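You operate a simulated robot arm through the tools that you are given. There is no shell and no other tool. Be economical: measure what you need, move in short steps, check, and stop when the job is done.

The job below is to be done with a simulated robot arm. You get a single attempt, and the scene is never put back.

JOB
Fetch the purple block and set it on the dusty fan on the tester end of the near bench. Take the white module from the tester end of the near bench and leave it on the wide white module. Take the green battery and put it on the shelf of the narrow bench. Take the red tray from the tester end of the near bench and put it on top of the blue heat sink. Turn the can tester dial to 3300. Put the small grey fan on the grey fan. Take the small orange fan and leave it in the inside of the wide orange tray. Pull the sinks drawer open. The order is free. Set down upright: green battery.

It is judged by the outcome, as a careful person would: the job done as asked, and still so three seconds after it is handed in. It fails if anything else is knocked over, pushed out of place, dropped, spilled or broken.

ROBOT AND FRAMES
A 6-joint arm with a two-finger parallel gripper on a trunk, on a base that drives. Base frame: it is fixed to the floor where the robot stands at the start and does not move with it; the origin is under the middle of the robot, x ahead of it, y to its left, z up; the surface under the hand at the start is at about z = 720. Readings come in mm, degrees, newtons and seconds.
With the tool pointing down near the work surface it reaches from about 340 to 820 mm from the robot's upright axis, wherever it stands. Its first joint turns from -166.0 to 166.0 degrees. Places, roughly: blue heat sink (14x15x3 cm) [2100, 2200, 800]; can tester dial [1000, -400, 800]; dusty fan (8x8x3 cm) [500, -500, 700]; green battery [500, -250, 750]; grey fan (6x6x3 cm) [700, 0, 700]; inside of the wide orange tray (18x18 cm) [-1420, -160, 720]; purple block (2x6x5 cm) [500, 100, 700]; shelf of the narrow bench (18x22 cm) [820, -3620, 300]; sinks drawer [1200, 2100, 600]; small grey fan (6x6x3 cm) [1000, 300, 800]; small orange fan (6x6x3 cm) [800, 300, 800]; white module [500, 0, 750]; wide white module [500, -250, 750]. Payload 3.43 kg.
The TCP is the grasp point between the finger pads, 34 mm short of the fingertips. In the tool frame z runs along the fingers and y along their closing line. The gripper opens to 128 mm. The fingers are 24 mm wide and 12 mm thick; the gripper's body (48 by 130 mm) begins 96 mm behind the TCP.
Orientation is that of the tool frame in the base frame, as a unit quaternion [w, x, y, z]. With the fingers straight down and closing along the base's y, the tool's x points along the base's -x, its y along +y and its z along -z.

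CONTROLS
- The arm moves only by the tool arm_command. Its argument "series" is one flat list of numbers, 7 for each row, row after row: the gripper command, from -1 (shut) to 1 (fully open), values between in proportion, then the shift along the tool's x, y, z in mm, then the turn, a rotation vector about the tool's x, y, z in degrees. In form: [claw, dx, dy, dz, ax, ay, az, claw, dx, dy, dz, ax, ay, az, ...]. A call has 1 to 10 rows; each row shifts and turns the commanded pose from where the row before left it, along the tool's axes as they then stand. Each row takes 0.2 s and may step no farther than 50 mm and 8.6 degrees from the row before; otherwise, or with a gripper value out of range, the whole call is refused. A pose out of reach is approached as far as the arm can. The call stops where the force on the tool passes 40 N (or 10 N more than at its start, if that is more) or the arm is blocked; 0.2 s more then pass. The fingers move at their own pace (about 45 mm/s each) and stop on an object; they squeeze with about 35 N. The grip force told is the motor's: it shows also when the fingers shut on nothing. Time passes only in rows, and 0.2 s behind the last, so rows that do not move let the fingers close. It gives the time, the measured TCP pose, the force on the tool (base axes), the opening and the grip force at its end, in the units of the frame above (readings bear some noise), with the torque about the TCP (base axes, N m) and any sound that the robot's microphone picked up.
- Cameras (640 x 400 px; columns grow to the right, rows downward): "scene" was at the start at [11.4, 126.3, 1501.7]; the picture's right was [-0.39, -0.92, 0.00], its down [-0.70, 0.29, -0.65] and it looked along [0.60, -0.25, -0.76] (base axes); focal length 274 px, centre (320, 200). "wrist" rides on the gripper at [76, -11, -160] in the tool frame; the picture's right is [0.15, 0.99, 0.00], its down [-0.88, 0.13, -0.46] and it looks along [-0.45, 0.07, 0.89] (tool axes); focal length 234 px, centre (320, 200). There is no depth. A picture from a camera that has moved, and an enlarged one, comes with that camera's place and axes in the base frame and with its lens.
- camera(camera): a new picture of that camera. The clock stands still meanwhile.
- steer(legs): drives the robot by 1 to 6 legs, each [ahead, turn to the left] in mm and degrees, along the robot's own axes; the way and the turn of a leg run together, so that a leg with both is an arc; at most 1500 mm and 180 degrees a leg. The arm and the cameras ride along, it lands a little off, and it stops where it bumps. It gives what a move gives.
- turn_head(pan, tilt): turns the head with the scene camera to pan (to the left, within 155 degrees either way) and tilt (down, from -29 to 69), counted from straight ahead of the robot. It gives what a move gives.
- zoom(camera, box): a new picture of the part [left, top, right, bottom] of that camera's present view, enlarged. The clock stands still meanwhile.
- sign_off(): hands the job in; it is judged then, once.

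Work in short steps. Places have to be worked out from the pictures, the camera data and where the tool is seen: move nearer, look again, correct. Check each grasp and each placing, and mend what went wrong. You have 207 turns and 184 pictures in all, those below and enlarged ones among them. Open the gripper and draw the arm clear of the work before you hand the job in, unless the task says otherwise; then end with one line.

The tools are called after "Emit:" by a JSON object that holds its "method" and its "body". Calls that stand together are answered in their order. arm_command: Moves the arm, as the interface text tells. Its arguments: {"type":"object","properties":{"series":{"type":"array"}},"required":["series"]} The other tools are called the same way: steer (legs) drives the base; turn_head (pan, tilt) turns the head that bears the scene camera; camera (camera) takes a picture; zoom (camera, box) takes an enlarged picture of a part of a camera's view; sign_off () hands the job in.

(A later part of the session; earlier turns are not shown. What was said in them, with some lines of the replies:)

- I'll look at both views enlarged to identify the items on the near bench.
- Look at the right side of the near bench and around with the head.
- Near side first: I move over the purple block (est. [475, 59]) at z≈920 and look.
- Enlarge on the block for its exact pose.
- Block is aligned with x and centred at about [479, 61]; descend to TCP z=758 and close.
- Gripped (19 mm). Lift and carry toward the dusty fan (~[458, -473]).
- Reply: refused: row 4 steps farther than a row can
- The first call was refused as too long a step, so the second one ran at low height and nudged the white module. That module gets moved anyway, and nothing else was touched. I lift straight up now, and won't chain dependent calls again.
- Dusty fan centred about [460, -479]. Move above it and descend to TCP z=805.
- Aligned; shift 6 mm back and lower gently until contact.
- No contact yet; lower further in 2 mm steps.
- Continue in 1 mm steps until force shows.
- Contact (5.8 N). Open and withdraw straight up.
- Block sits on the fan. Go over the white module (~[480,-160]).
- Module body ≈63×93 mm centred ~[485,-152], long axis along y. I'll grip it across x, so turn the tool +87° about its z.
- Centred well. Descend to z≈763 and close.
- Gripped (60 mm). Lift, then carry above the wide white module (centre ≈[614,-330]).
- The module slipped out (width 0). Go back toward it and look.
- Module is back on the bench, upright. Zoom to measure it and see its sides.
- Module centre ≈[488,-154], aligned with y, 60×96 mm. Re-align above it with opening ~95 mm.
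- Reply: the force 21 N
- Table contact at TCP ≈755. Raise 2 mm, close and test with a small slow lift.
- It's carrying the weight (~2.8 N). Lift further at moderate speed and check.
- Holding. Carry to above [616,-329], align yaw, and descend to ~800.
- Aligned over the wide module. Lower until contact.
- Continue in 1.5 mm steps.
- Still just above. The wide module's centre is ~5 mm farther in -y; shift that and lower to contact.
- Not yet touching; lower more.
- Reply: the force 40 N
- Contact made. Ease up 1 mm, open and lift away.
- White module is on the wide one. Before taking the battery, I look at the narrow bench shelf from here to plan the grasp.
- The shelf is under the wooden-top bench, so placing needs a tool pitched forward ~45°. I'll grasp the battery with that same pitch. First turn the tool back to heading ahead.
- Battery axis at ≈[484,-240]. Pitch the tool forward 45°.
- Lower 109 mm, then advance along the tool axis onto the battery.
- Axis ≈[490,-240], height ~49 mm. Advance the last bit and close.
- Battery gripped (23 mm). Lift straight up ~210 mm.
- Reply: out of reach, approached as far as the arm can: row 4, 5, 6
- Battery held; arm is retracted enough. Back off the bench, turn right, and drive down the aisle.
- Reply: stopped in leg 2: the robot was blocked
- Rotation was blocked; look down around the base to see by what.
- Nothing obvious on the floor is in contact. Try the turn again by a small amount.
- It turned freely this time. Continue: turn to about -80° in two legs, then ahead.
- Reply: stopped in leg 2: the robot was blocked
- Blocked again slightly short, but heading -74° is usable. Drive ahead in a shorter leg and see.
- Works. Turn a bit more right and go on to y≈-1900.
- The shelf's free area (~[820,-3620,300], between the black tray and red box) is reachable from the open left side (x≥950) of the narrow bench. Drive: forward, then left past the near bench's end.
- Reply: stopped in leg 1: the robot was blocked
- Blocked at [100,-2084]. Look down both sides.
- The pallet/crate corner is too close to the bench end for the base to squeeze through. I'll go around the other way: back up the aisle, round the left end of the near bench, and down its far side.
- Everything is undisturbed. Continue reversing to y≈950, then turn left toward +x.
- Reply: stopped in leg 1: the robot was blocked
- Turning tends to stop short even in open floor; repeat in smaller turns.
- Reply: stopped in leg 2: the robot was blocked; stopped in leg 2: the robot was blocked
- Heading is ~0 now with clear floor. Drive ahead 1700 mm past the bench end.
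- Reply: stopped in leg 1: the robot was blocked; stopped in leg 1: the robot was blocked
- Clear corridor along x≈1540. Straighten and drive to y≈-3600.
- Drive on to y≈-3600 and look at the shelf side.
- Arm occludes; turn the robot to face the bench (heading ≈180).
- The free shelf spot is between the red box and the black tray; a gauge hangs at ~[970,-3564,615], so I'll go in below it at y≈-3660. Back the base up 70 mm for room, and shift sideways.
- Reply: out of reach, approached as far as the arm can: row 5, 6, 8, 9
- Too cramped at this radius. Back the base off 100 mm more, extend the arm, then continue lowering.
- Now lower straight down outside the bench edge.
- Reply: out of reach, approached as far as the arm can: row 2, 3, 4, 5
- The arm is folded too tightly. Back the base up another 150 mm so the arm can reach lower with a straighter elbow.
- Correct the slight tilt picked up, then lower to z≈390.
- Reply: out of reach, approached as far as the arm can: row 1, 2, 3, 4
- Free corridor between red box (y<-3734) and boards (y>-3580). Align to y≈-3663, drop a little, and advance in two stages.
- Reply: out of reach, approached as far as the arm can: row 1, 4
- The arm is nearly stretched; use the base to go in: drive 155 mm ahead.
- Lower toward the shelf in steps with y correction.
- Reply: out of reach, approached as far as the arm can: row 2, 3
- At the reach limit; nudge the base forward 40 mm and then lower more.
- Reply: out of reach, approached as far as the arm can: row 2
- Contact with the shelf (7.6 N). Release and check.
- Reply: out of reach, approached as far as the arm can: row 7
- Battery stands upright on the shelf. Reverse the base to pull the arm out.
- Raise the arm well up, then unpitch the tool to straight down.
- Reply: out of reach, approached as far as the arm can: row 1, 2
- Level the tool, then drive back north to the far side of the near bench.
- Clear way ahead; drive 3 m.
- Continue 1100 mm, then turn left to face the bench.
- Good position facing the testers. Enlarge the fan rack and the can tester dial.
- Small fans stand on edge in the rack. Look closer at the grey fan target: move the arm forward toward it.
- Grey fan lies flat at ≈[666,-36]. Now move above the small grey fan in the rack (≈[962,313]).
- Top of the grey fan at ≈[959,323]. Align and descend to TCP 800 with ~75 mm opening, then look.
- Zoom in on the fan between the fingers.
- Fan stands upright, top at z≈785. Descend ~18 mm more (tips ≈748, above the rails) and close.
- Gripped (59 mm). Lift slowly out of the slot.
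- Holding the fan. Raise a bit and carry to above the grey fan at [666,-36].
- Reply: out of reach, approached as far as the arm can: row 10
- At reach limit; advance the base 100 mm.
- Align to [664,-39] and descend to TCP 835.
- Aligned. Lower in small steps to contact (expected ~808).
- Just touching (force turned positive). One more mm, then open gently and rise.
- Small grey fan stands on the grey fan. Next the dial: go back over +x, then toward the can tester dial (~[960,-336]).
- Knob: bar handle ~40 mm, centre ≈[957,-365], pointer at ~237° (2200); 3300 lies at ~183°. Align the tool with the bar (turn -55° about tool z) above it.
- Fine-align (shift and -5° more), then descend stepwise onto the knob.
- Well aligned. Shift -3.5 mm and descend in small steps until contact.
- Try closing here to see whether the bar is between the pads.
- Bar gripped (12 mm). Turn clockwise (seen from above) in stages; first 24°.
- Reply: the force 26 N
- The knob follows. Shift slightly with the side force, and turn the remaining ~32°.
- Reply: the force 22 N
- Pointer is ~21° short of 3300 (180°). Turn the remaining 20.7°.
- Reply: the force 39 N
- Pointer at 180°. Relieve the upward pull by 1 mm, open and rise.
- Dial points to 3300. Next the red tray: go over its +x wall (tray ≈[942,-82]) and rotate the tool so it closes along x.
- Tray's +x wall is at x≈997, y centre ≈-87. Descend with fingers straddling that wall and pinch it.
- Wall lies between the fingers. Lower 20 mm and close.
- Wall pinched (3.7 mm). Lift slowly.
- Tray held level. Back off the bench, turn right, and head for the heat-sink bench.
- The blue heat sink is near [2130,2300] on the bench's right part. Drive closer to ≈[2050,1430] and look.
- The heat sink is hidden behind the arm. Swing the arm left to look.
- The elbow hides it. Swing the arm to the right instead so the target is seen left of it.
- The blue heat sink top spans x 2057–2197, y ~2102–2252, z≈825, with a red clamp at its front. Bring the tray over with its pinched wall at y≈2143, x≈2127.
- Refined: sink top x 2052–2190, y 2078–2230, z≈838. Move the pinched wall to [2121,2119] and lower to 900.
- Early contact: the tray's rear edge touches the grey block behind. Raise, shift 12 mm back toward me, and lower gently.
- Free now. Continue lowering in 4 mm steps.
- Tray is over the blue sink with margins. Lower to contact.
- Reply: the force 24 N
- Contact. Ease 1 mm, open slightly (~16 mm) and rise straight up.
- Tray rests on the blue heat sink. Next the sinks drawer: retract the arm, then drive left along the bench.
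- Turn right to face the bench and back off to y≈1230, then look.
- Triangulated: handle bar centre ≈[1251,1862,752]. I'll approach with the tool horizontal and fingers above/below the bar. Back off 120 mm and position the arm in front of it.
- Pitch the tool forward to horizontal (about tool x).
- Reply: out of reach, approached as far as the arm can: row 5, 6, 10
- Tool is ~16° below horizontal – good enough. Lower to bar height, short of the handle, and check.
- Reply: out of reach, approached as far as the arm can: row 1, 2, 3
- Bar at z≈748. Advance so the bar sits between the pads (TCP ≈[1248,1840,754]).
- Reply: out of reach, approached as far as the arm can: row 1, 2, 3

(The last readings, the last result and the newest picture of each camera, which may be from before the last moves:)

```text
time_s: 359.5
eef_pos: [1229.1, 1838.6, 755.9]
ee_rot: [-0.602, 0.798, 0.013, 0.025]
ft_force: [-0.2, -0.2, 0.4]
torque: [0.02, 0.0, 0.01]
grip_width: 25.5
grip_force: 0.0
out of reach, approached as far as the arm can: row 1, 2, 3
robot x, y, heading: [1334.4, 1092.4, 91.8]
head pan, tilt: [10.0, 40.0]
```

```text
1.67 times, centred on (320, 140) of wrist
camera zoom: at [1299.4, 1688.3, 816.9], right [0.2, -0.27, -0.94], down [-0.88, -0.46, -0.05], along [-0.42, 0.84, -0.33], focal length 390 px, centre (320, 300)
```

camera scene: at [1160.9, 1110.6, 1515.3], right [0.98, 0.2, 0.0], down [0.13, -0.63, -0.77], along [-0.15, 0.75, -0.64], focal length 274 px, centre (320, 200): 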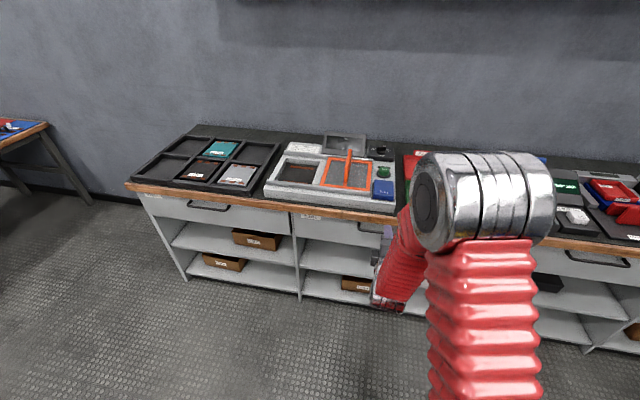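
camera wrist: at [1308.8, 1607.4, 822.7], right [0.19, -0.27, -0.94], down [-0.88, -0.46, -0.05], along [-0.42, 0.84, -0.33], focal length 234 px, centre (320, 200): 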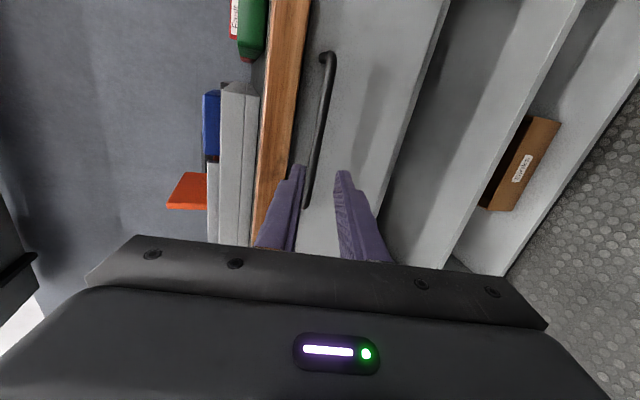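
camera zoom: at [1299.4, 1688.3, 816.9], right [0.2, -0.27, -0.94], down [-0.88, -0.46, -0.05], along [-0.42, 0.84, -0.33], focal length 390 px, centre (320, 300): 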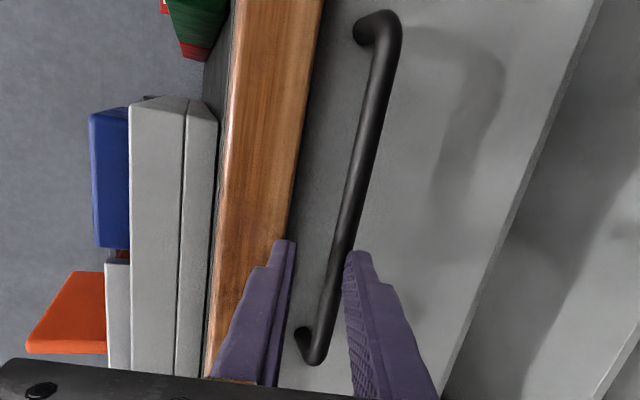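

The bar is between the fingers. Close on it.

Emit:
{"method": "arm_command", "body": {"series": [-1, 0, 0, 0, 0, 0, 0, -1, 0, 0, 0, 0, 0, 0, -1, 0, 0, 0, 0, 0, 0]}}

Emit:
{"method": "zoom", "body": {"camera": "wrist", "box": [200, 20, 440, 260]}}

```text
time_s: 360.3
eef_pos: [1228.9, 1838.6, 754.8]
ee_rot: [-0.602, 0.798, 0.012, 0.026]
ft_force: [0.4, 0.0, 0.3]
torque: [-0.02, 0.0, 0.01]
grip_width: 0.0
grip_force: 33.0
robot x, y, heading: [1334.9, 1087.7, 91.6]
head pan, tilt: [10.0, 40.0]
```

```text
1.67 times, centred on (320, 140) of wrist
camera zoom: at [1299.4, 1688.1, 817.0], right [0.2, -0.27, -0.94], down [-0.88, -0.46, -0.05], along [-0.42, 0.84, -0.33], focal length 390 px, centre (320, 300)
```

zoom: 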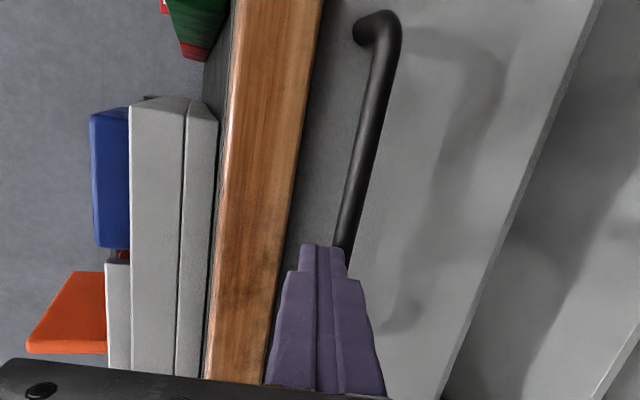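

The fingers closed short of the bar: re-triangulating from wrist views puts it at y≈1892, z≈735. Open, lower ~16 mm and advance ~38 mm.

Emit:
{"method": "arm_command", "body": {"series": [-0.5, 0, 0, 0, 0, 0, 0, -0.5, 0, 0, 0, 0, 0, 0, -0.5, 0, 14, 5, 0, 0, 0, -0.5, 0, -4, 14, 0, 0, 0, -0.5, 0, -4, 12, 0, 0, 0, -0.5, 0, 0, 8, 0, 0, 0, -0.5, 0, 0, 0, 0, 0, 0]}}

Emit:
{"method": "zoom", "body": {"camera": "wrist", "box": [200, 20, 440, 260]}}

```text
time_s: 361.7
eef_pos: [1227.3, 1869.6, 738.3]
ee_rot: [-0.599, 0.8, 0.012, 0.026]
ft_force: [1.2, -19.9, 5.9]
torque: [0.57, 0.1, 0.18]
grip_width: 31.9
grip_force: 0.1
robot x, y, heading: [1335.8, 1090.7, 91.2]
head pan, tilt: [10.0, 40.0]
stopped in row 7: the force on the tool passed its limit at 46 N (the readings are from after the stop); the commanded pose is now the measured one
```

```text
1.67 times, centred on (320, 140) of wrist
camera zoom: at [1297.4, 1720.0, 800.4], right [0.2, -0.28, -0.94], down [-0.88, -0.46, -0.05], along [-0.42, 0.84, -0.34], focal length 390 px, centre (320, 300)
```

zoom: 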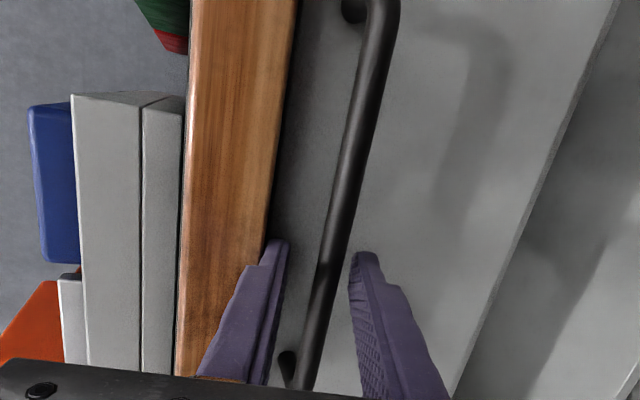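

Something is touched at the tips (drawer front/wood). The bar now looks well between the pads; back off 3 mm and close.

Emit:
{"method": "arm_command", "body": {"series": [-0.5, 0, 0, -3, 0, 0, 0, -1, 0, 0, 0, 0, 0, 0, -1, 0, 0, 0, 0, 0, 0, -1, 0, 0, 0, 0, 0, 0]}}

Emit:
{"method": "zoom", "body": {"camera": "wrist", "box": [200, 20, 440, 260]}}

```text
time_s: 362.7
eef_pos: [1227.3, 1868.1, 736.8]
ee_rot: [-0.597, 0.801, 0.012, 0.026]
ft_force: [-0.6, -1.9, -22.3]
torque: [-0.17, 1.04, -0.13]
grip_width: 12.4
grip_force: 44.9
robot x, y, heading: [1332.1, 1093.5, 91.6]
head pan, tilt: [10.0, 40.0]
```

```text
1.67 times, centred on (320, 140) of wrist
camera zoom: at [1297.4, 1718.2, 799.5], right [0.2, -0.28, -0.94], down [-0.88, -0.46, -0.04], along [-0.42, 0.84, -0.34], focal length 390 px, centre (320, 300)
```

zoom: 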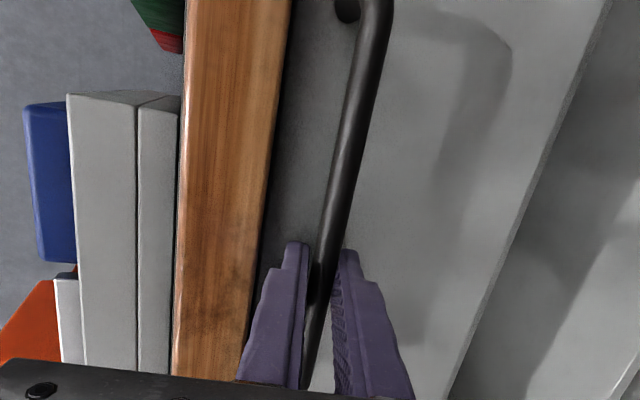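

Bar gripped (12.4 mm). Relieve 2 mm downward and pull by reversing the base 100 mm.

Emit:
{"method": "arm_command", "body": {"series": [-1, 0, 2, 0, 0, 0, 0, -1, 0, 0, 0, 0, 0, 0]}}

Emit:
{"method": "steer", "body": {"legs": [[-100, 0]]}}

Emit:
{"method": "camera", "body": {"camera": "wrist"}}

```text
time_s: 363.3
eef_pos: [1226.8, 1866.9, 736.8]
ee_rot: [-0.6, 0.8, 0.012, 0.026]
ft_force: [1.1, -1.7, -21.3]
torque: [-0.13, 1.07, -0.39]
grip_width: 12.4
grip_force: 45.3
robot x, y, heading: [1334.5, 1087.6, 91.7]
head pan, tilt: [10.0, 40.0]
```

```text
time_s: 364.6
eef_pos: [1227.2, 1768.6, 736.7]
ee_rot: [-0.599, 0.8, 0.012, 0.025]
ft_force: [-15.7, 1.8, -25.4]
torque: [-0.16, 1.15, 0.08]
grip_width: 12.4
grip_force: 45.9
robot x, y, heading: [1334.8, 992.8, 91.4]
head pan, tilt: [10.0, 40.0]
```

```text
51 pictures are left
camera wrist: at [1298.6, 1618.9, 799.0], right [0.2, -0.28, -0.94], down [-0.88, -0.47, -0.05], along [-0.43, 0.84, -0.34], focal length 234 px, centre (320, 200)
```

wrist: 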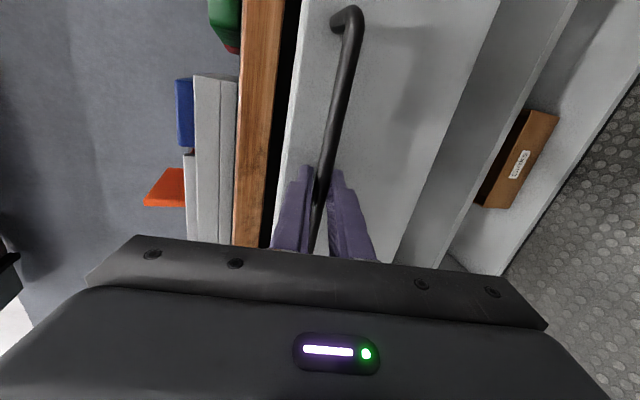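

The drawer is coming out. Pull another 160 mm.

Emit:
{"method": "steer", "body": {"legs": [[-160, 0]]}}

Emit:
{"method": "camera", "body": {"camera": "wrist"}}

Emit:
{"method": "camera", "body": {"camera": "scene"}}

```text
time_s: 366.3
eef_pos: [1227.6, 1607.7, 737.1]
ee_rot: [-0.599, 0.8, 0.016, 0.024]
ft_force: [-31.0, 0.1, -17.2]
torque: [-0.07, 1.41, 0.83]
grip_width: 12.6
grip_force: 44.7
robot x, y, heading: [1336.7, 832.0, 91.5]
head pan, tilt: [10.0, 40.0]
```

```text
50 pictures are left
camera wrist: at [1300.7, 1457.9, 799.3], right [0.2, -0.28, -0.94], down [-0.88, -0.47, -0.05], along [-0.43, 0.84, -0.34], focal length 234 px, centre (320, 200)
```

wrist: 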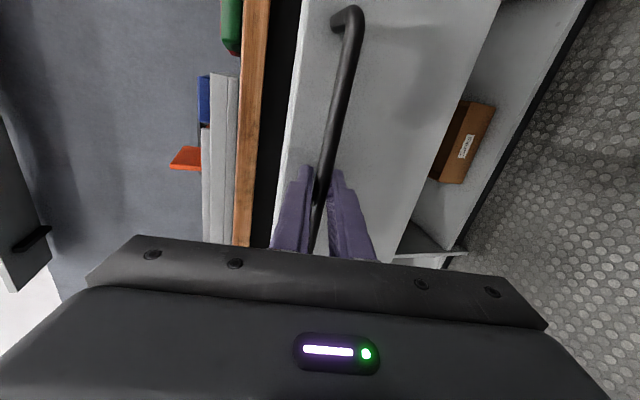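

```text
49 pictures are left
camera scene: at [1167.1, 851.0, 1515.2], right [0.98, 0.2, 0.0], down [0.13, -0.63, -0.77], along [-0.15, 0.75, -0.64], focal length 274 px, centre (320, 200)
```

scene: 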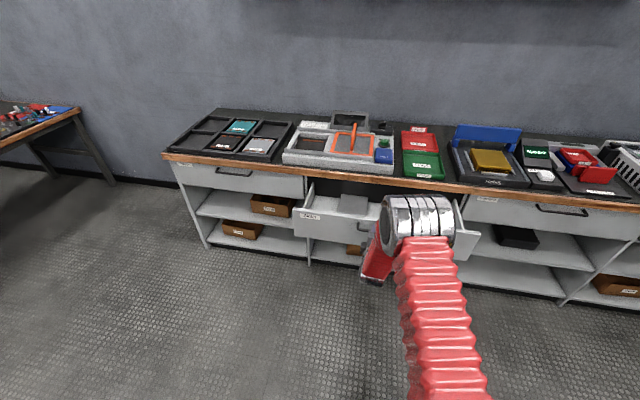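

Drawer is open ~260 mm. Relieve the side load, open the gripper, and withdraw.

Emit:
{"method": "arm_command", "body": {"series": [-1, -3, 0, 0, 0, 0, 0, -0.6, 0, 0, 0, 0, 0, 0, -0.4, 0, 0, 0, 0, 0, 0, -0.4, 0, 0, -15, 0, 0, 0, -0.4, 0, 0, -30, 0, 0, 0, -0.4, 0, 0, -30, 0, 0, 0, -0.4, 0, -30, 0, 0, 0, 0, -0.4, 0, -40, 0, 0, 0, 0, -0.4, 0, -40, 0, 0, 0, 0]}}

Emit:
{"method": "camera", "body": {"camera": "scene"}}

```text
time_s: 368.3
eef_pos: [1219.0, 1562.9, 864.9]
ee_rot: [-0.598, 0.801, 0.016, 0.024]
ft_force: [-0.1, 0.6, -0.4]
torque: [-0.01, -0.02, -0.02]
grip_width: 38.5
grip_force: 0.1
robot x, y, heading: [1340.2, 830.4, 91.4]
head pan, tilt: [10.0, 40.0]
```

```text
48 pictures are left
camera scene: at [1167.6, 850.3, 1515.3], right [0.98, 0.2, 0.0], down [0.13, -0.63, -0.77], along [-0.15, 0.75, -0.64], focal length 274 px, centre (320, 200)
```

scene: 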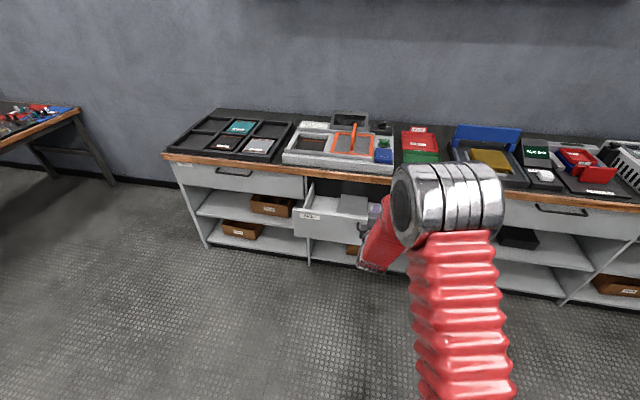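

Drawer stays open. Level the tool back to straight down while raising and retracting.

Emit:
{"method": "arm_command", "body": {"series": [-0.4, 0, -40, 0, 0, 0, 0, -0.4, 0, -40, 0, 0, 0, 0, -0.4, 0, -30, 0, -8.4, 0, 0, -0.4, 0, 0, 0, -8.4, 0, 0, -0.4, 0, 0, 0, -8.4, 0, 0, -0.4, 0, 0, 0, -8.4, 0, 0, -0.4, 0, 0, 0, -8.4, 0, 0, -0.4, 0, 0, 0, -8.4, 0, 0, -0.4, 0, 0, 0, -8.4, 0, 0, -0.4, 0, 0, 0, -8.4, 0, 0]}}

Emit:
{"method": "arm_command", "body": {"series": [-0.2, 0, 0, 0, -6, 0, 0, -0.2, 20, 40, 0, 0, 0, 0, -0.2, 20, 40, 0, 0, 0, 0, -0.2, 20, 40, 0, 0, 0, 0, -0.2, 20, 40, 0, 0, 0, 0, -0.2, 0, 40, 0, 0, 0, 0]}}

```text
time_s: 370.5
eef_pos: [1213.0, 1596.8, 969.9]
ee_rot: [-0.055, 0.998, 0.0, 0.026]
ft_force: [0.0, 0.6, 0.3]
torque: [0.04, -0.01, -0.03]
grip_width: 38.5
grip_force: 0.1
robot x, y, heading: [1342.1, 828.0, 91.4]
head pan, tilt: [10.0, 40.0]
```

```text
time_s: 371.9
eef_pos: [1292.8, 1396.8, 971.0]
ee_rot: [-0.003, 1.0, -0.002, 0.028]
ft_force: [-0.9, -0.3, -0.8]
torque: [0.01, 0.0, 0.0]
grip_width: 51.0
grip_force: 0.1
robot x, y, heading: [1342.3, 831.1, 91.4]
head pan, tilt: [10.0, 40.0]
```

Fix the 3° residual tilt, then drive round to the left end of the near bench.

Emit:
{"method": "arm_command", "body": {"series": [0.2, 0, 0, 0, 0, -3.2, 0, 0.2, 0, 0, -25, 0, 0, 0]}}

Emit:
{"method": "steer", "body": {"legs": [[0, 37]]}}

Emit:
{"method": "steer", "body": {"legs": [[0, 37]]}}

Emit:
{"method": "steer", "body": {"legs": [[510, 0]]}}

Emit:
{"method": "steer", "body": {"legs": [[0, 36]]}}

Emit:
{"method": "steer", "body": {"legs": [[0, 36]]}}

Emit:
{"method": "steer", "body": {"legs": [[0, 33]]}}

Emit:
{"method": "camera", "body": {"camera": "wrist"}}

```text
time_s: 372.5
eef_pos: [1292.0, 1395.0, 997.4]
ee_rot: [-0.005, 1.0, -0.002, 0.0]
ft_force: [-0.2, 0.3, 1.1]
torque: [0.01, 0.0, 0.01]
grip_width: 76.7
grip_force: 0.1
robot x, y, heading: [1340.9, 831.7, 91.4]
head pan, tilt: [10.0, 40.0]
```

```text
time_s: 375.4
eef_pos: [963.6, 1251.8, 996.5]
ee_rot: [-0.004, 0.949, 0.315, -0.002]
ft_force: [-0.5, -0.2, 0.6]
torque: [0.02, -0.04, 0.0]
grip_width: 76.5
grip_force: 0.1
robot x, y, heading: [1363.2, 844.2, 128.5]
head pan, tilt: [10.0, 40.0]
```

```text
time_s: 378.2
eef_pos: [794.8, 935.9, 998.6]
ee_rot: [-0.004, 0.803, 0.596, -0.003]
ft_force: [-0.4, 0.3, -0.5]
torque: [0.0, -0.02, 0.0]
grip_width: 76.7
grip_force: 0.0
robot x, y, heading: [1366.6, 874.4, 165.0]
head pan, tilt: [10.0, 40.0]
```

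```text
time_s: 382.0
eef_pos: [295.8, 1072.6, 998.3]
ee_rot: [-0.003, 0.804, 0.595, -0.003]
ft_force: [-0.5, 0.1, -1.0]
torque: [-0.04, 0.01, -0.02]
grip_width: 76.8
grip_force: 0.0
robot x, y, heading: [867.2, 1004.3, 164.5]
head pan, tilt: [10.0, 40.0]
```

```text
time_s: 384.9
eef_pos: [375.1, 719.1, 999.0]
ee_rot: [-0.003, 0.574, 0.819, -0.004]
ft_force: [0.0, 0.1, -0.5]
torque: [-0.02, -0.02, 0.01]
grip_width: 76.5
grip_force: 0.1
robot x, y, heading: [858.7, 1036.9, -158.3]
head pan, tilt: [10.0, 40.0]
```

```text
time_s: 387.7
eef_pos: [658.2, 490.7, 999.6]
ee_rot: [-0.001, 0.288, 0.958, -0.004]
ft_force: [-0.1, -0.7, 0.0]
torque: [0.02, -0.02, 0.0]
grip_width: 76.7
grip_force: 0.1
robot x, y, heading: [838.9, 1044.2, -121.9]
head pan, tilt: [10.0, 40.0]
```

```text
time_s: 390.3
eef_pos: [986.0, 483.4, 999.5]
ee_rot: [0.0, 0.007, 1.0, -0.004]
ft_force: [0.1, 0.2, 0.9]
torque: [0.0, 0.0, 0.0]
grip_width: 76.9
grip_force: 0.2
robot x, y, heading: [806.8, 1051.8, -89.4]
head pan, tilt: [10.0, 40.0]
```

```text
47 pictures are left
camera wrist: at [910.2, 476.5, 1162.1], right [-0.13, 0.99, -0.01], down [0.88, 0.12, 0.45], along [0.45, 0.05, -0.89], focal length 234 px, centre (320, 200)
```

wrist: 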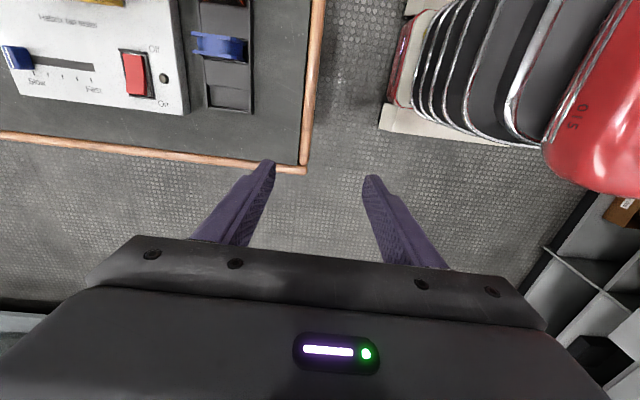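

Now move above the orange fan (≈[823,322]).

Emit:
{"method": "arm_command", "body": {"series": [0.3, 32, -32, 0, 0, 0, 0, 0.3, 32, -32, 0, 0, 0, 0, 0.3, 32, -32, 0, 0, 0, 0, 0.3, 32, -32, 0, 0, 0, 0, 0.3, 32, -32, 0, 0, 0, 0, 0.3, 0, 0, 40, 0, 0, 0, 0.3, 0, 0, 30, 0, 0, 0, 0.3, 0, 0, 0, 0, 0, 0]}}

Emit:
{"method": "camera", "body": {"camera": "wrist"}}

Emit:
{"method": "zoom", "body": {"camera": "wrist", "box": [230, 70, 430, 230]}}

```text
time_s: 392.1
eef_pos: [824.6, 326.5, 930.8]
ee_rot: [0.0, 0.007, 1.0, -0.004]
ft_force: [-1.1, 0.5, -0.5]
torque: [-0.03, 0.02, 0.01]
grip_width: 83.2
grip_force: 0.1
robot x, y, heading: [807.1, 1049.1, -89.6]
head pan, tilt: [10.0, 40.0]
```

```text
46 pictures are left
camera wrist: at [749.4, 318.2, 1092.9], right [-0.13, 0.99, -0.01], down [0.88, 0.12, 0.45], along [0.45, 0.05, -0.89], focal length 234 px, centre (320, 200)
```

wrist: 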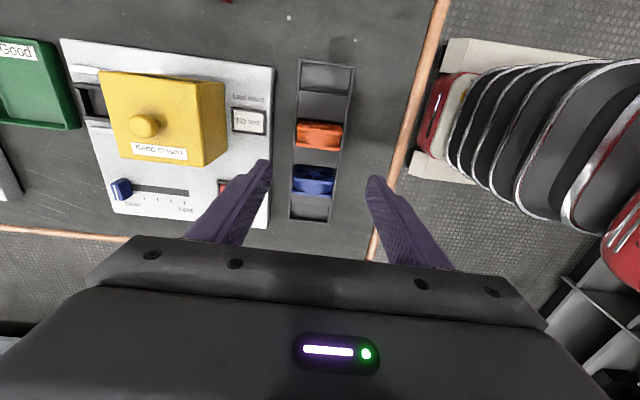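

```text
2.50 times, centred on (330, 150) of wrist
camera zoom: at [749.4, 318.2, 1092.9], right [-0.13, 0.99, -0.01], down [0.88, 0.12, 0.45], along [0.45, 0.05, -0.89], focal length 585 px, centre (295, 325)
```

zoom: 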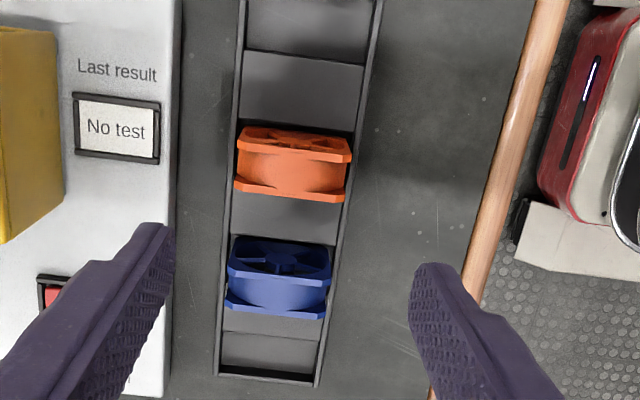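

Orange fan top ≈[817,323]. Align and descend as before to TCP 783, then close.

Emit:
{"method": "arm_command", "body": {"series": [0.17, 8, -3.5, 0, 0, 0, 0, 0.17, 0, 0, 45, 0, 0, 0, 0.17, 0, 0, 45, 0, 0, 0, 0.17, 0, 0, 40, 0, 0, 0, 0.17, 0, 0, 0, 0, 0, 0]}}

Emit:
{"method": "zoom", "body": {"camera": "wrist", "box": [240, 125, 400, 265]}}

```text
time_s: 393.3
eef_pos: [819.0, 319.4, 801.4]
ee_rot: [0.0, 0.007, 1.0, -0.004]
ft_force: [0.2, -0.6, 0.1]
torque: [0.0, 0.01, 0.0]
grip_width: 74.9
grip_force: 0.1
robot x, y, heading: [806.6, 1051.4, -89.6]
head pan, tilt: [10.0, 40.0]
```

```text
2.86 times, centred on (320, 195) of wrist
camera zoom: at [742.4, 312.4, 963.2], right [-0.13, 0.99, -0.01], down [0.88, 0.12, 0.45], along [0.45, 0.05, -0.89], focal length 669 px, centre (320, 214)
```

zoom: 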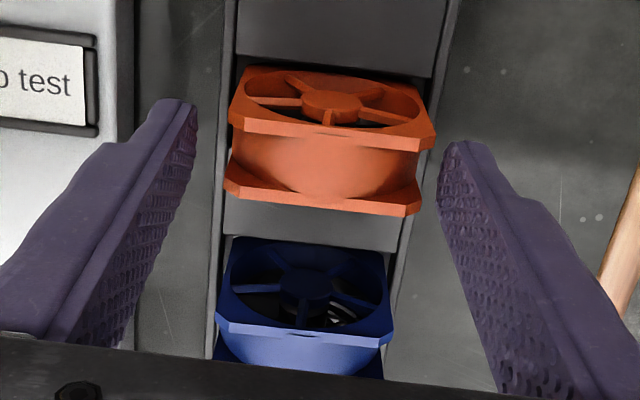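

Good alignment. Lower 18 mm and close.

Emit:
{"method": "arm_command", "body": {"series": [0.17, 1.5, 2.5, 6, 0, 0, 0, 0.17, 0, 0, 6, 0, 0, 0, 0.17, 0, 0, 6, 0, 0, 0, -1, 0, 0, 0, 0, 0, 0, -1, 0, 0, 0, 0, 0, 0, -1, 0, 0, 0, 0, 0, 0]}}

```text
time_s: 394.7
eef_pos: [813.7, 322.5, 783.7]
ee_rot: [0.0, 0.007, 1.0, -0.004]
ft_force: [-0.4, 0.4, -0.3]
torque: [0.02, 0.03, -0.04]
grip_width: 59.0
grip_force: 35.3
robot x, y, heading: [808.7, 1050.2, -89.8]
head pan, tilt: [10.0, 40.0]
```

Gripped (59 mm). Lift slowly.

Emit:
{"method": "arm_command", "body": {"series": [-1, 0, 0, -8, 0, 0, 0, -1, 0, 0, -10, 0, 0, 0, -1, 0, 0, -15, 0, 0, 0, -1, 0, 0, -25, 0, 0, 0, -1, 0, 0, -35, 0, 0, 0, -1, 0, 0, -40, 0, 0, 0, -1, 0, 0, -40, 0, 0, 0, -1, 0, 0, -40, 0, 0, 0]}}

Emit:
{"method": "camera", "body": {"camera": "wrist"}}

```text
time_s: 396.5
eef_pos: [815.9, 324.5, 996.8]
ee_rot: [0.0, 0.008, 1.0, -0.003]
ft_force: [0.3, 0.0, -1.5]
torque: [0.0, 0.02, -0.01]
grip_width: 58.9
grip_force: 34.8
robot x, y, heading: [809.5, 1048.6, -89.6]
head pan, tilt: [10.0, 40.0]
```

```text
43 pictures are left
camera wrist: at [737.8, 317.1, 1158.0], right [-0.13, 0.99, -0.01], down [0.88, 0.12, 0.45], along [0.45, 0.05, -0.89], focal length 234 px, centre (320, 200)
```

wrist: 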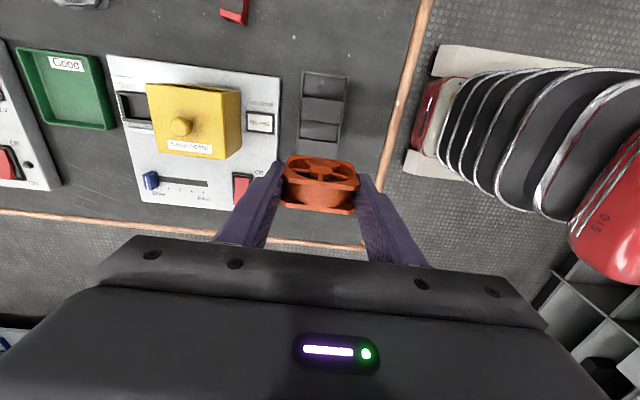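

Got the orange fan. Retract, then drive around to the back bench.

Emit:
{"method": "arm_command", "body": {"series": [-1, 0, 40, 0, 0, 0, 0, -1, 0, 45, 0, 0, 0, 0, -1, 0, 45, 0, 0, 0, 0, -1, 0, 45, 0, 0, 0, 0, -1, 0, 35, 0, 0, 0, 0]}}

Emit:
{"method": "steer", "body": {"legs": [[0, -36]]}}

Emit:
{"method": "steer", "body": {"legs": [[0, -36]]}}

Emit:
{"method": "steer", "body": {"legs": [[0, -18], [1300, 0]]}}

```text
time_s: 397.7
eef_pos: [816.8, 535.0, 996.5]
ee_rot: [0.001, 0.007, 1.0, -0.004]
ft_force: [-0.2, -0.9, -1.4]
torque: [0.04, 0.0, 0.0]
grip_width: 59.2
grip_force: 34.9
robot x, y, heading: [811.3, 1048.2, -89.5]
head pan, tilt: [10.0, 40.0]
```

```text
time_s: 400.6
eef_pos: [512.0, 631.0, 995.1]
ee_rot: [-0.001, 0.319, 0.948, -0.005]
ft_force: [0.5, -0.6, -1.7]
torque: [-0.01, -0.01, 0.0]
grip_width: 59.0
grip_force: 35.0
robot x, y, heading: [827.9, 1036.2, -126.0]
head pan, tilt: [10.0, 40.0]
```

```text
time_s: 403.4
eef_pos: [330.0, 895.7, 996.6]
ee_rot: [-0.003, 0.597, 0.802, -0.004]
ft_force: [0.1, 0.3, 0.0]
torque: [-0.02, 0.0, 0.03]
grip_width: 59.1
grip_force: 34.8
robot x, y, heading: [833.3, 1011.4, -162.1]
head pan, tilt: [10.0, 40.0]
```

```text
time_s: 413.3
eef_pos: [-988.5, 1070.6, 997.1]
ee_rot: [-0.003, 0.72, 0.694, -0.003]
ft_force: [-0.6, -0.7, -0.4]
torque: [-0.03, -0.01, 0.01]
grip_width: 59.0
grip_force: 35.5
robot x, y, heading: [-475.2, 1018.8, 179.0]
head pan, tilt: [10.0, 40.0]
```

Turn left to heading ≈-91 and drive to y≈-150.

Emit:
{"method": "steer", "body": {"legs": [[0, 36]]}}

Emit:
{"method": "steer", "body": {"legs": [[0, 36]]}}

Emit:
{"method": "steer", "body": {"legs": [[0, 18], [1170, 0]]}}

Emit:
{"method": "turn_head", "body": {"pan": -60, "tilt": 35}}

Emit:
{"method": "camera", "body": {"camera": "scene"}}

```text
time_s: 416.1
eef_pos: [-917.5, 755.8, 998.0]
ee_rot: [-0.002, 0.466, 0.885, -0.004]
ft_force: [-0.7, -0.4, 0.6]
torque: [0.0, -0.02, -0.03]
grip_width: 59.1
grip_force: 34.8
robot x, y, heading: [-492.6, 1039.1, -144.3]
head pan, tilt: [10.0, 40.0]
```

```text
time_s: 418.9
eef_pos: [-672.5, 557.8, 996.8]
ee_rot: [-0.001, 0.172, 0.985, -0.004]
ft_force: [0.4, 0.7, 0.1]
torque: [-0.02, -0.05, 0.01]
grip_width: 58.9
grip_force: 34.6
robot x, y, heading: [-514.9, 1044.8, -109.0]
head pan, tilt: [10.0, 40.0]
```

```text
time_s: 428.0
eef_pos: [-542.5, -636.0, 997.1]
ee_rot: [0.0, 0.023, 1.0, -0.004]
ft_force: [-0.3, -0.1, -0.1]
torque: [-0.01, 0.01, -0.01]
grip_width: 59.0
grip_force: 35.0
robot x, y, heading: [-539.7, -123.7, -91.4]
head pan, tilt: [10.0, 40.0]
```

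```text
time_s: 429.4
eef_pos: [-542.4, -635.9, 998.5]
ee_rot: [0.001, 0.023, 1.0, -0.004]
ft_force: [-0.2, 0.1, -0.9]
torque: [0.01, 0.04, 0.01]
grip_width: 59.0
grip_force: 34.8
robot x, y, heading: [-535.8, -122.8, -91.2]
head pan, tilt: [-60.0, 35.0]
```

```text
42 pictures are left
camera scene: at [-455.8, -109.9, 1522.9], right [-0.48, 0.88, 0.0], down [0.5, 0.28, -0.82], along [-0.72, -0.39, -0.57], focal length 274 px, centre (320, 200)
```

scene: 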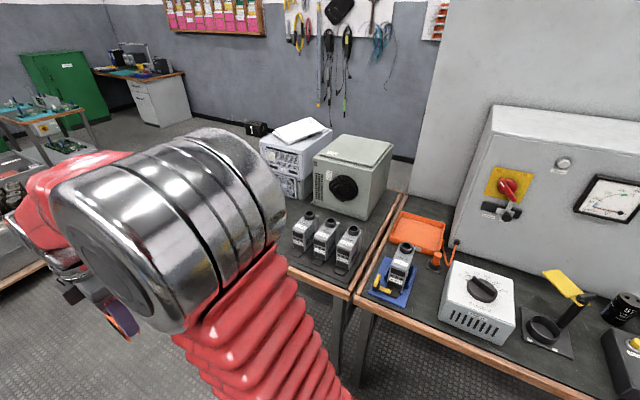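

Orange tray at ≈[-1445,-164]. Turn right to face the back bench.

Emit:
{"method": "steer", "body": {"legs": [[0, -36]]}}

Emit:
{"method": "steer", "body": {"legs": [[0, -36]]}}

Emit:
{"method": "steer", "body": {"legs": [[0, -17]]}}

Emit:
{"method": "turn_head", "body": {"pan": 8, "tilt": 45}}

Emit:
{"method": "camera", "body": {"camera": "scene"}}

Emit:
{"method": "camera", "body": {"camera": "wrist"}}

```text
time_s: 432.2
eef_pos: [-837.7, -537.4, 998.5]
ee_rot: [-0.001, 0.325, 0.946, -0.005]
ft_force: [-0.4, -0.3, -1.6]
torque: [-0.01, 0.0, -0.01]
grip_width: 59.0
grip_force: 35.1
robot x, y, heading: [-519.4, -136.3, -126.7]
head pan, tilt: [-60.0, 35.0]
```

```text
time_s: 435.0
eef_pos: [-1014.5, -278.4, 999.4]
ee_rot: [-0.003, 0.598, 0.801, -0.003]
ft_force: [-0.9, -0.7, -1.5]
torque: [0.01, -0.03, 0.0]
grip_width: 59.2
grip_force: 34.6
robot x, y, heading: [-512.4, -158.7, -162.2]
head pan, tilt: [-60.0, 35.0]
```

```text
time_s: 436.7
eef_pos: [-1028.0, -125.4, 998.5]
ee_rot: [-0.003, 0.711, 0.703, -0.002]
ft_force: [-0.3, -0.3, -0.2]
torque: [0.01, 0.04, -0.01]
grip_width: 59.1
grip_force: 35.3
robot x, y, heading: [-512.6, -168.6, -179.4]
head pan, tilt: [-60.0, 35.0]
```

```text
time_s: 438.1
eef_pos: [-1027.2, -124.6, 1001.0]
ee_rot: [-0.003, 0.711, 0.704, -0.002]
ft_force: [0.2, -0.3, -0.5]
torque: [0.02, 0.01, -0.01]
grip_width: 59.1
grip_force: 34.7
robot x, y, heading: [-515.9, -171.5, -179.3]
head pan, tilt: [8.0, 45.0]
```

```text
41 pictures are left
camera scene: at [-533.5, -340.9, 1508.1], right [-0.15, 0.99, 0.0], down [0.7, 0.11, -0.71], along [-0.7, -0.11, -0.71], focal length 274 px, centre (320, 200)
```

scene: 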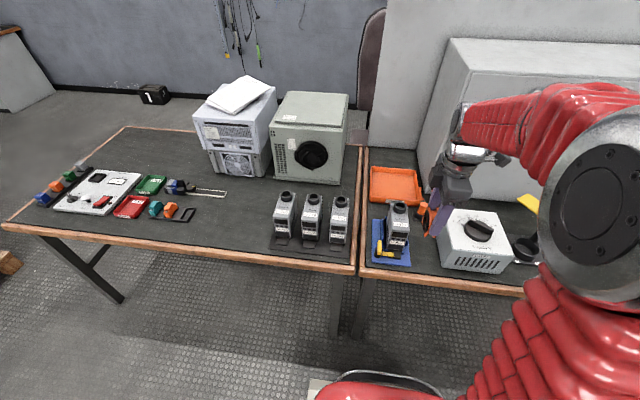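

```text
40 pictures are left
camera wrist: at [-1036.7, -48.8, 1161.7], right [0.99, 0.14, -0.01], down [0.12, -0.88, 0.45], along [0.06, -0.45, -0.89], focal length 234 px, centre (320, 200)
```

wrist: 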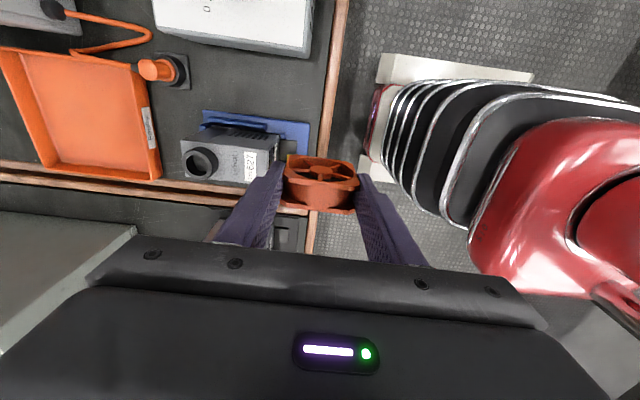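

Tray centre ≈[-1439,-157]. Drive 170 mm closer, then extend the arm over the tray.

Emit:
{"method": "steer", "body": {"legs": [[170, 0]]}}

Emit:
{"method": "arm_command", "body": {"series": [-1, -5, -40, 0, 0, 0, 0, -1, -5, -40, 0, 0, 0, 0, -1, -5, -40, 0, 0, 0, 0, -1, -5, -40, 0, 0, 0, 0, -1, -5, -40, 0, 0, 0, 0, -1, 0, 0, 0, 0, 0, 0]}}

Emit:
{"method": "camera", "body": {"camera": "wrist"}}

```text
time_s: 439.8
eef_pos: [-1199.2, -127.0, 999.4]
ee_rot: [-0.003, 0.711, 0.703, -0.002]
ft_force: [-0.3, -0.4, -0.6]
torque: [-0.02, -0.01, 0.05]
grip_width: 59.2
grip_force: 35.6
robot x, y, heading: [-686.5, -174.1, -179.3]
head pan, tilt: [8.0, 45.0]
```

```text
time_s: 441.2
eef_pos: [-1398.5, -150.6, 1000.6]
ee_rot: [-0.003, 0.711, 0.703, -0.001]
ft_force: [-0.2, 0.2, -1.5]
torque: [0.01, 0.02, -0.03]
grip_width: 59.1
grip_force: 34.7
robot x, y, heading: [-690.3, -175.0, -179.7]
head pan, tilt: [8.0, 45.0]
```

```text
39 pictures are left
camera wrist: at [-1408.1, -73.4, 1162.5], right [0.99, 0.13, -0.01], down [0.12, -0.88, 0.45], along [0.05, -0.45, -0.89], focal length 234 px, centre (320, 200)
```

wrist: 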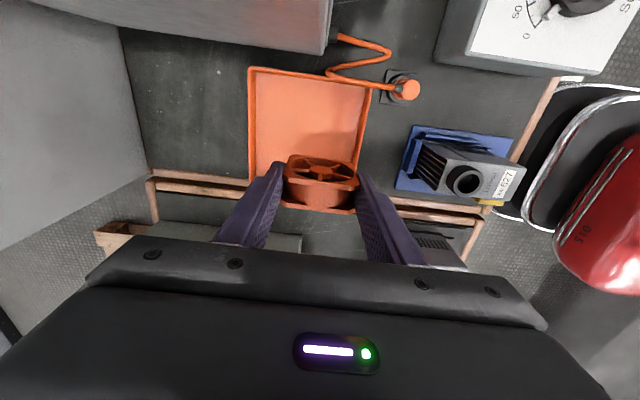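

Tray spans x −1521..−1333, y −70..−255. Align to [-1427,-162] and descend to 825.

Emit:
{"method": "arm_command", "body": {"series": [-1, -11, -28, 0, 0, 0, 0, -1, 0, 0, 40, 0, 0, 0, -1, 0, 0, 45, 0, 0, 0, -1, 0, 0, 45, 0, 0, 0, -1, 0, 0, 45, 0, 0, 0, -1, 0, 0, 0, 0, 0, 0]}}

Emit:
{"method": "camera", "body": {"camera": "wrist"}}

```text
time_s: 442.6
eef_pos: [-1430.7, -163.2, 827.0]
ee_rot: [-0.004, 0.711, 0.703, -0.003]
ft_force: [0.2, -0.1, -0.4]
torque: [0.02, 0.01, 0.02]
grip_width: 59.2
grip_force: 35.1
robot x, y, heading: [-688.2, -175.5, -179.4]
head pan, tilt: [8.0, 45.0]
```

```text
38 pictures are left
camera wrist: at [-1439.0, -85.6, 988.6], right [0.99, 0.13, -0.01], down [0.12, -0.88, 0.45], along [0.05, -0.45, -0.89], focal length 234 px, centre (320, 200)
```

wrist: 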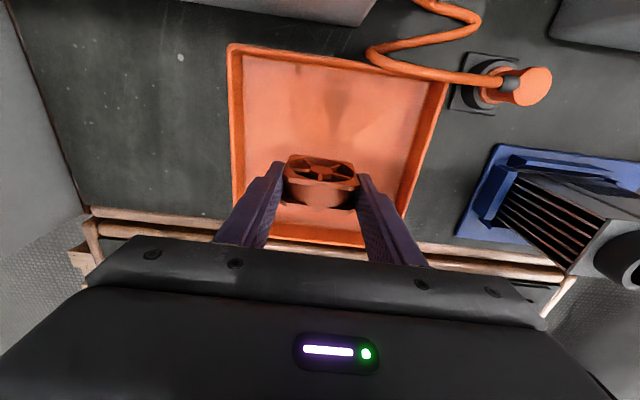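

Centred in the tray. Lower to contact (~783 expected).

Emit:
{"method": "arm_command", "body": {"series": [-1, 0, 0, 15, 0, 0, 0, -1, 0, 0, 12, 0, 0, 0, -1, 0, 0, 6, 0, 0, 0, -1, 0, 0, 3, 0, 0, 0, -1, 0, 0, 3, 0, 0, 0, -1, 0, 0, 2, 0, 0, 0, -1, 0, 0, 0, 0, 0, 0]}}

```text
time_s: 444.2
eef_pos: [-1429.0, -160.0, 786.5]
ee_rot: [-0.004, 0.711, 0.703, -0.002]
ft_force: [-0.2, 1.4, 4.4]
torque: [0.03, -0.19, 0.03]
grip_width: 59.1
grip_force: 35.3
robot x, y, heading: [-690.6, -175.9, -179.6]
head pan, tilt: [8.0, 45.0]
```

Contact (4.4 N). Lower 1 mm more, open slightly and rise.

Emit:
{"method": "arm_command", "body": {"series": [-1, 0, 0, 0.8, 0, 0, 0, 0.0, 0, 0, 0, 0, 0, 0, 0.12, 0, 0, 0, 0, 0, 0, 0.12, 0, 0, 0, 0, 0, 0, 0.12, 0, 0, -15, 0, 0, 0, 0.12, 0, 0, -35, 0, 0, 0, 0.12, 0, 0, -45, 0, 0, 0, 0.12, 0, 0, -45, 0, 0, 0, 0.12, 0, 0, -45, 0, 0, 0]}}

Emit:
{"method": "camera", "body": {"camera": "wrist"}}

```text
time_s: 446.2
eef_pos: [-1429.8, -160.5, 970.0]
ee_rot: [-0.003, 0.711, 0.704, -0.002]
ft_force: [-0.3, -0.3, -0.2]
torque: [0.05, 0.02, -0.02]
grip_width: 71.7
grip_force: 0.0
robot x, y, heading: [-685.3, -177.4, -179.3]
head pan, tilt: [8.0, 45.0]
```

```text
37 pictures are left
camera wrist: at [-1439.0, -83.8, 1131.4], right [0.99, 0.13, -0.01], down [0.12, -0.88, 0.45], along [0.06, -0.45, -0.89], focal length 234 px, centre (320, 200)
```

wrist: 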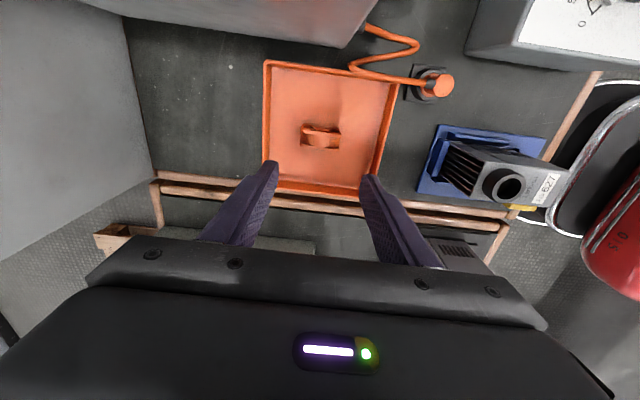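

Orange fan stands in the tray. Draw the arm clear and check the near bench with the head camera.

Emit:
{"method": "arm_command", "body": {"series": [0.12, 0, 45, -5, 0, 0, 0, 0.12, 0, 45, 0, 0, 0, 0, 0.12, 0, 45, 0, 0, 0, 0, 0.12, 0, 45, 0, 0, 0, 0, 0.12, 0, 40, 0, 0, 0, 0, 0.12, 0, 40, 0, 0, 0, 0]}}

Emit:
{"method": "steer", "body": {"legs": [[-150, 0]]}}

Emit:
{"method": "zoom", "body": {"camera": "scene", "box": [340, 130, 460, 250]}}

Emit:
{"method": "turn_head", "body": {"pan": 153, "tilt": 30}}

Emit:
{"method": "camera", "body": {"camera": "scene"}}

```text
time_s: 447.6
eef_pos: [-1167.6, -162.1, 971.4]
ee_rot: [-0.003, 0.711, 0.703, -0.002]
ft_force: [-0.8, -0.7, -0.4]
torque: [0.02, 0.02, -0.01]
grip_width: 71.8
grip_force: 0.1
robot x, y, heading: [-687.7, -178.0, -179.3]
head pan, tilt: [8.0, 45.0]
```

```text
time_s: 449.2
eef_pos: [-1019.3, -160.9, 970.8]
ee_rot: [-0.003, 0.711, 0.703, -0.003]
ft_force: [0.7, -0.4, 1.5]
torque: [0.01, 0.03, 0.02]
grip_width: 71.6
grip_force: 0.0
robot x, y, heading: [-535.1, -172.3, -179.3]
head pan, tilt: [8.0, 45.0]
```

```text
3.33 times, centred on (400, 190) of scene
camera zoom: at [-555.8, -341.4, 1508.1], right [-0.15, 0.99, 0.0], down [0.7, 0.11, -0.71], along [-0.7, -0.11, -0.71], focal length 912 px, centre (53, 233)
```

zoom: 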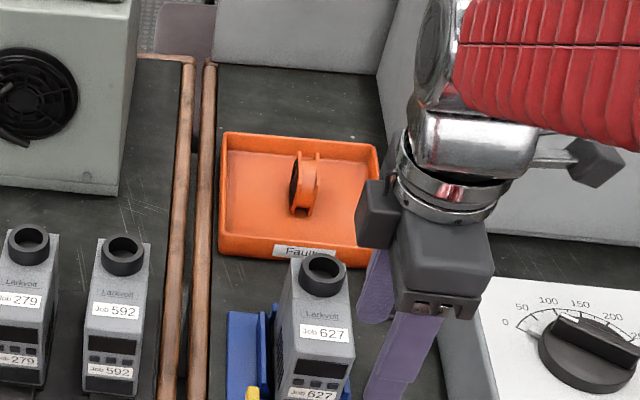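

```text
time_s: 451.5
eef_pos: [-1019.0, -162.1, 971.8]
ee_rot: [-0.003, 0.71, 0.704, -0.002]
ft_force: [-0.3, 0.0, 0.4]
torque: [0.01, 0.0, 0.02]
grip_width: 71.5
grip_force: 0.1
robot x, y, heading: [-533.7, -174.2, -179.1]
head pan, tilt: [153.0, 30.0]
```

```text
35 pictures are left
camera scene: at [-394.4, -369.1, 1530.7], right [-0.44, -0.9, 0.0], down [-0.45, 0.22, -0.87], along [0.78, -0.38, -0.5], focal length 274 px, centre (320, 200)
```

scene: 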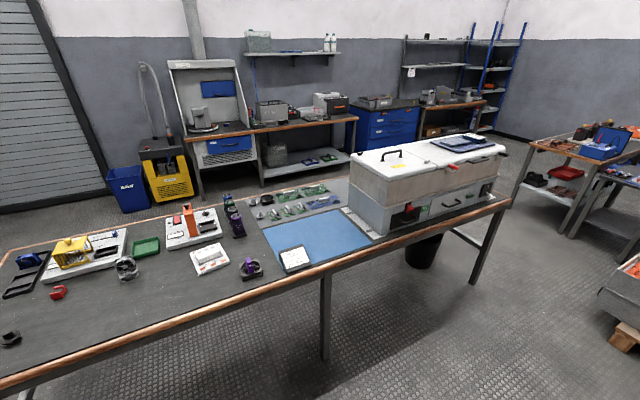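

Emit:
{"method": "zoom", "body": {"camera": "scene", "box": [0, 190, 320, 350]}}

Emit:
{"method": "zoom", "body": {"camera": "scene", "box": [500, 110, 640, 220]}}

```text
2.00 times, centred on (160, 270) of scene
camera zoom: at [-394.4, -369.1, 1530.7], right [-0.44, -0.9, 0.0], down [-0.45, 0.22, -0.87], along [0.78, -0.38, -0.5], focal length 547 px, centre (640, 60)
```

zoom: 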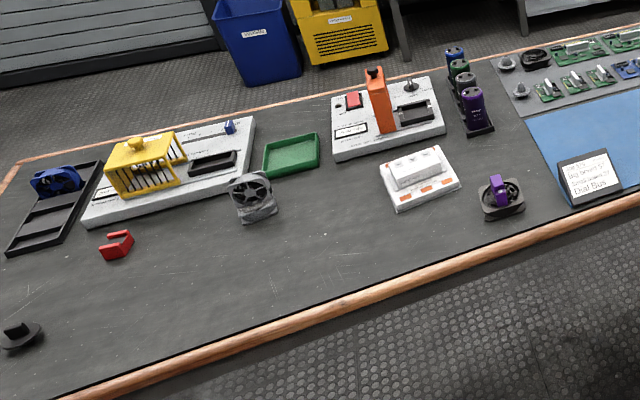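

```text
3.64 times, centred on (570, 165) of scene
camera zoom: at [-394.4, -369.1, 1530.7], right [-0.44, -0.9, 0.0], down [-0.45, 0.22, -0.87], along [0.78, -0.38, -0.5], focal length 995 px, centre (-589, 327)
```

zoom: 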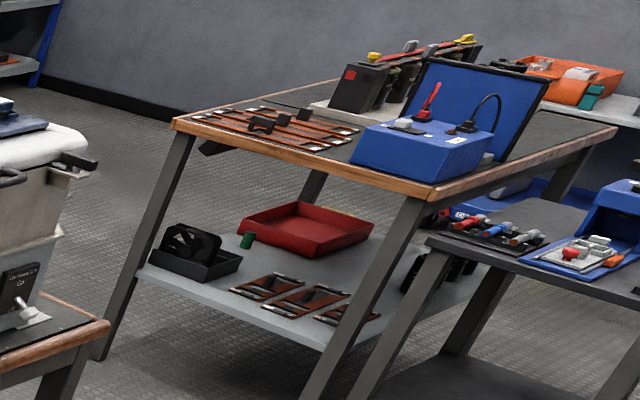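

Every item checks out in these views: purple block, white module, small grey fan, battery upright and orange fan in the tray. The dial, red tray and drawer were confirmed earlier, and the arm is clear with the gripper open. Handing in.

Emit:
{"method": "sign_off", "body": {}}

```text
The job is handed in.
```

All eight tasks are finished and handed in. Along the way I nudged the white module once on the bench and it slipped from the grip once, before I set it on the wide module.
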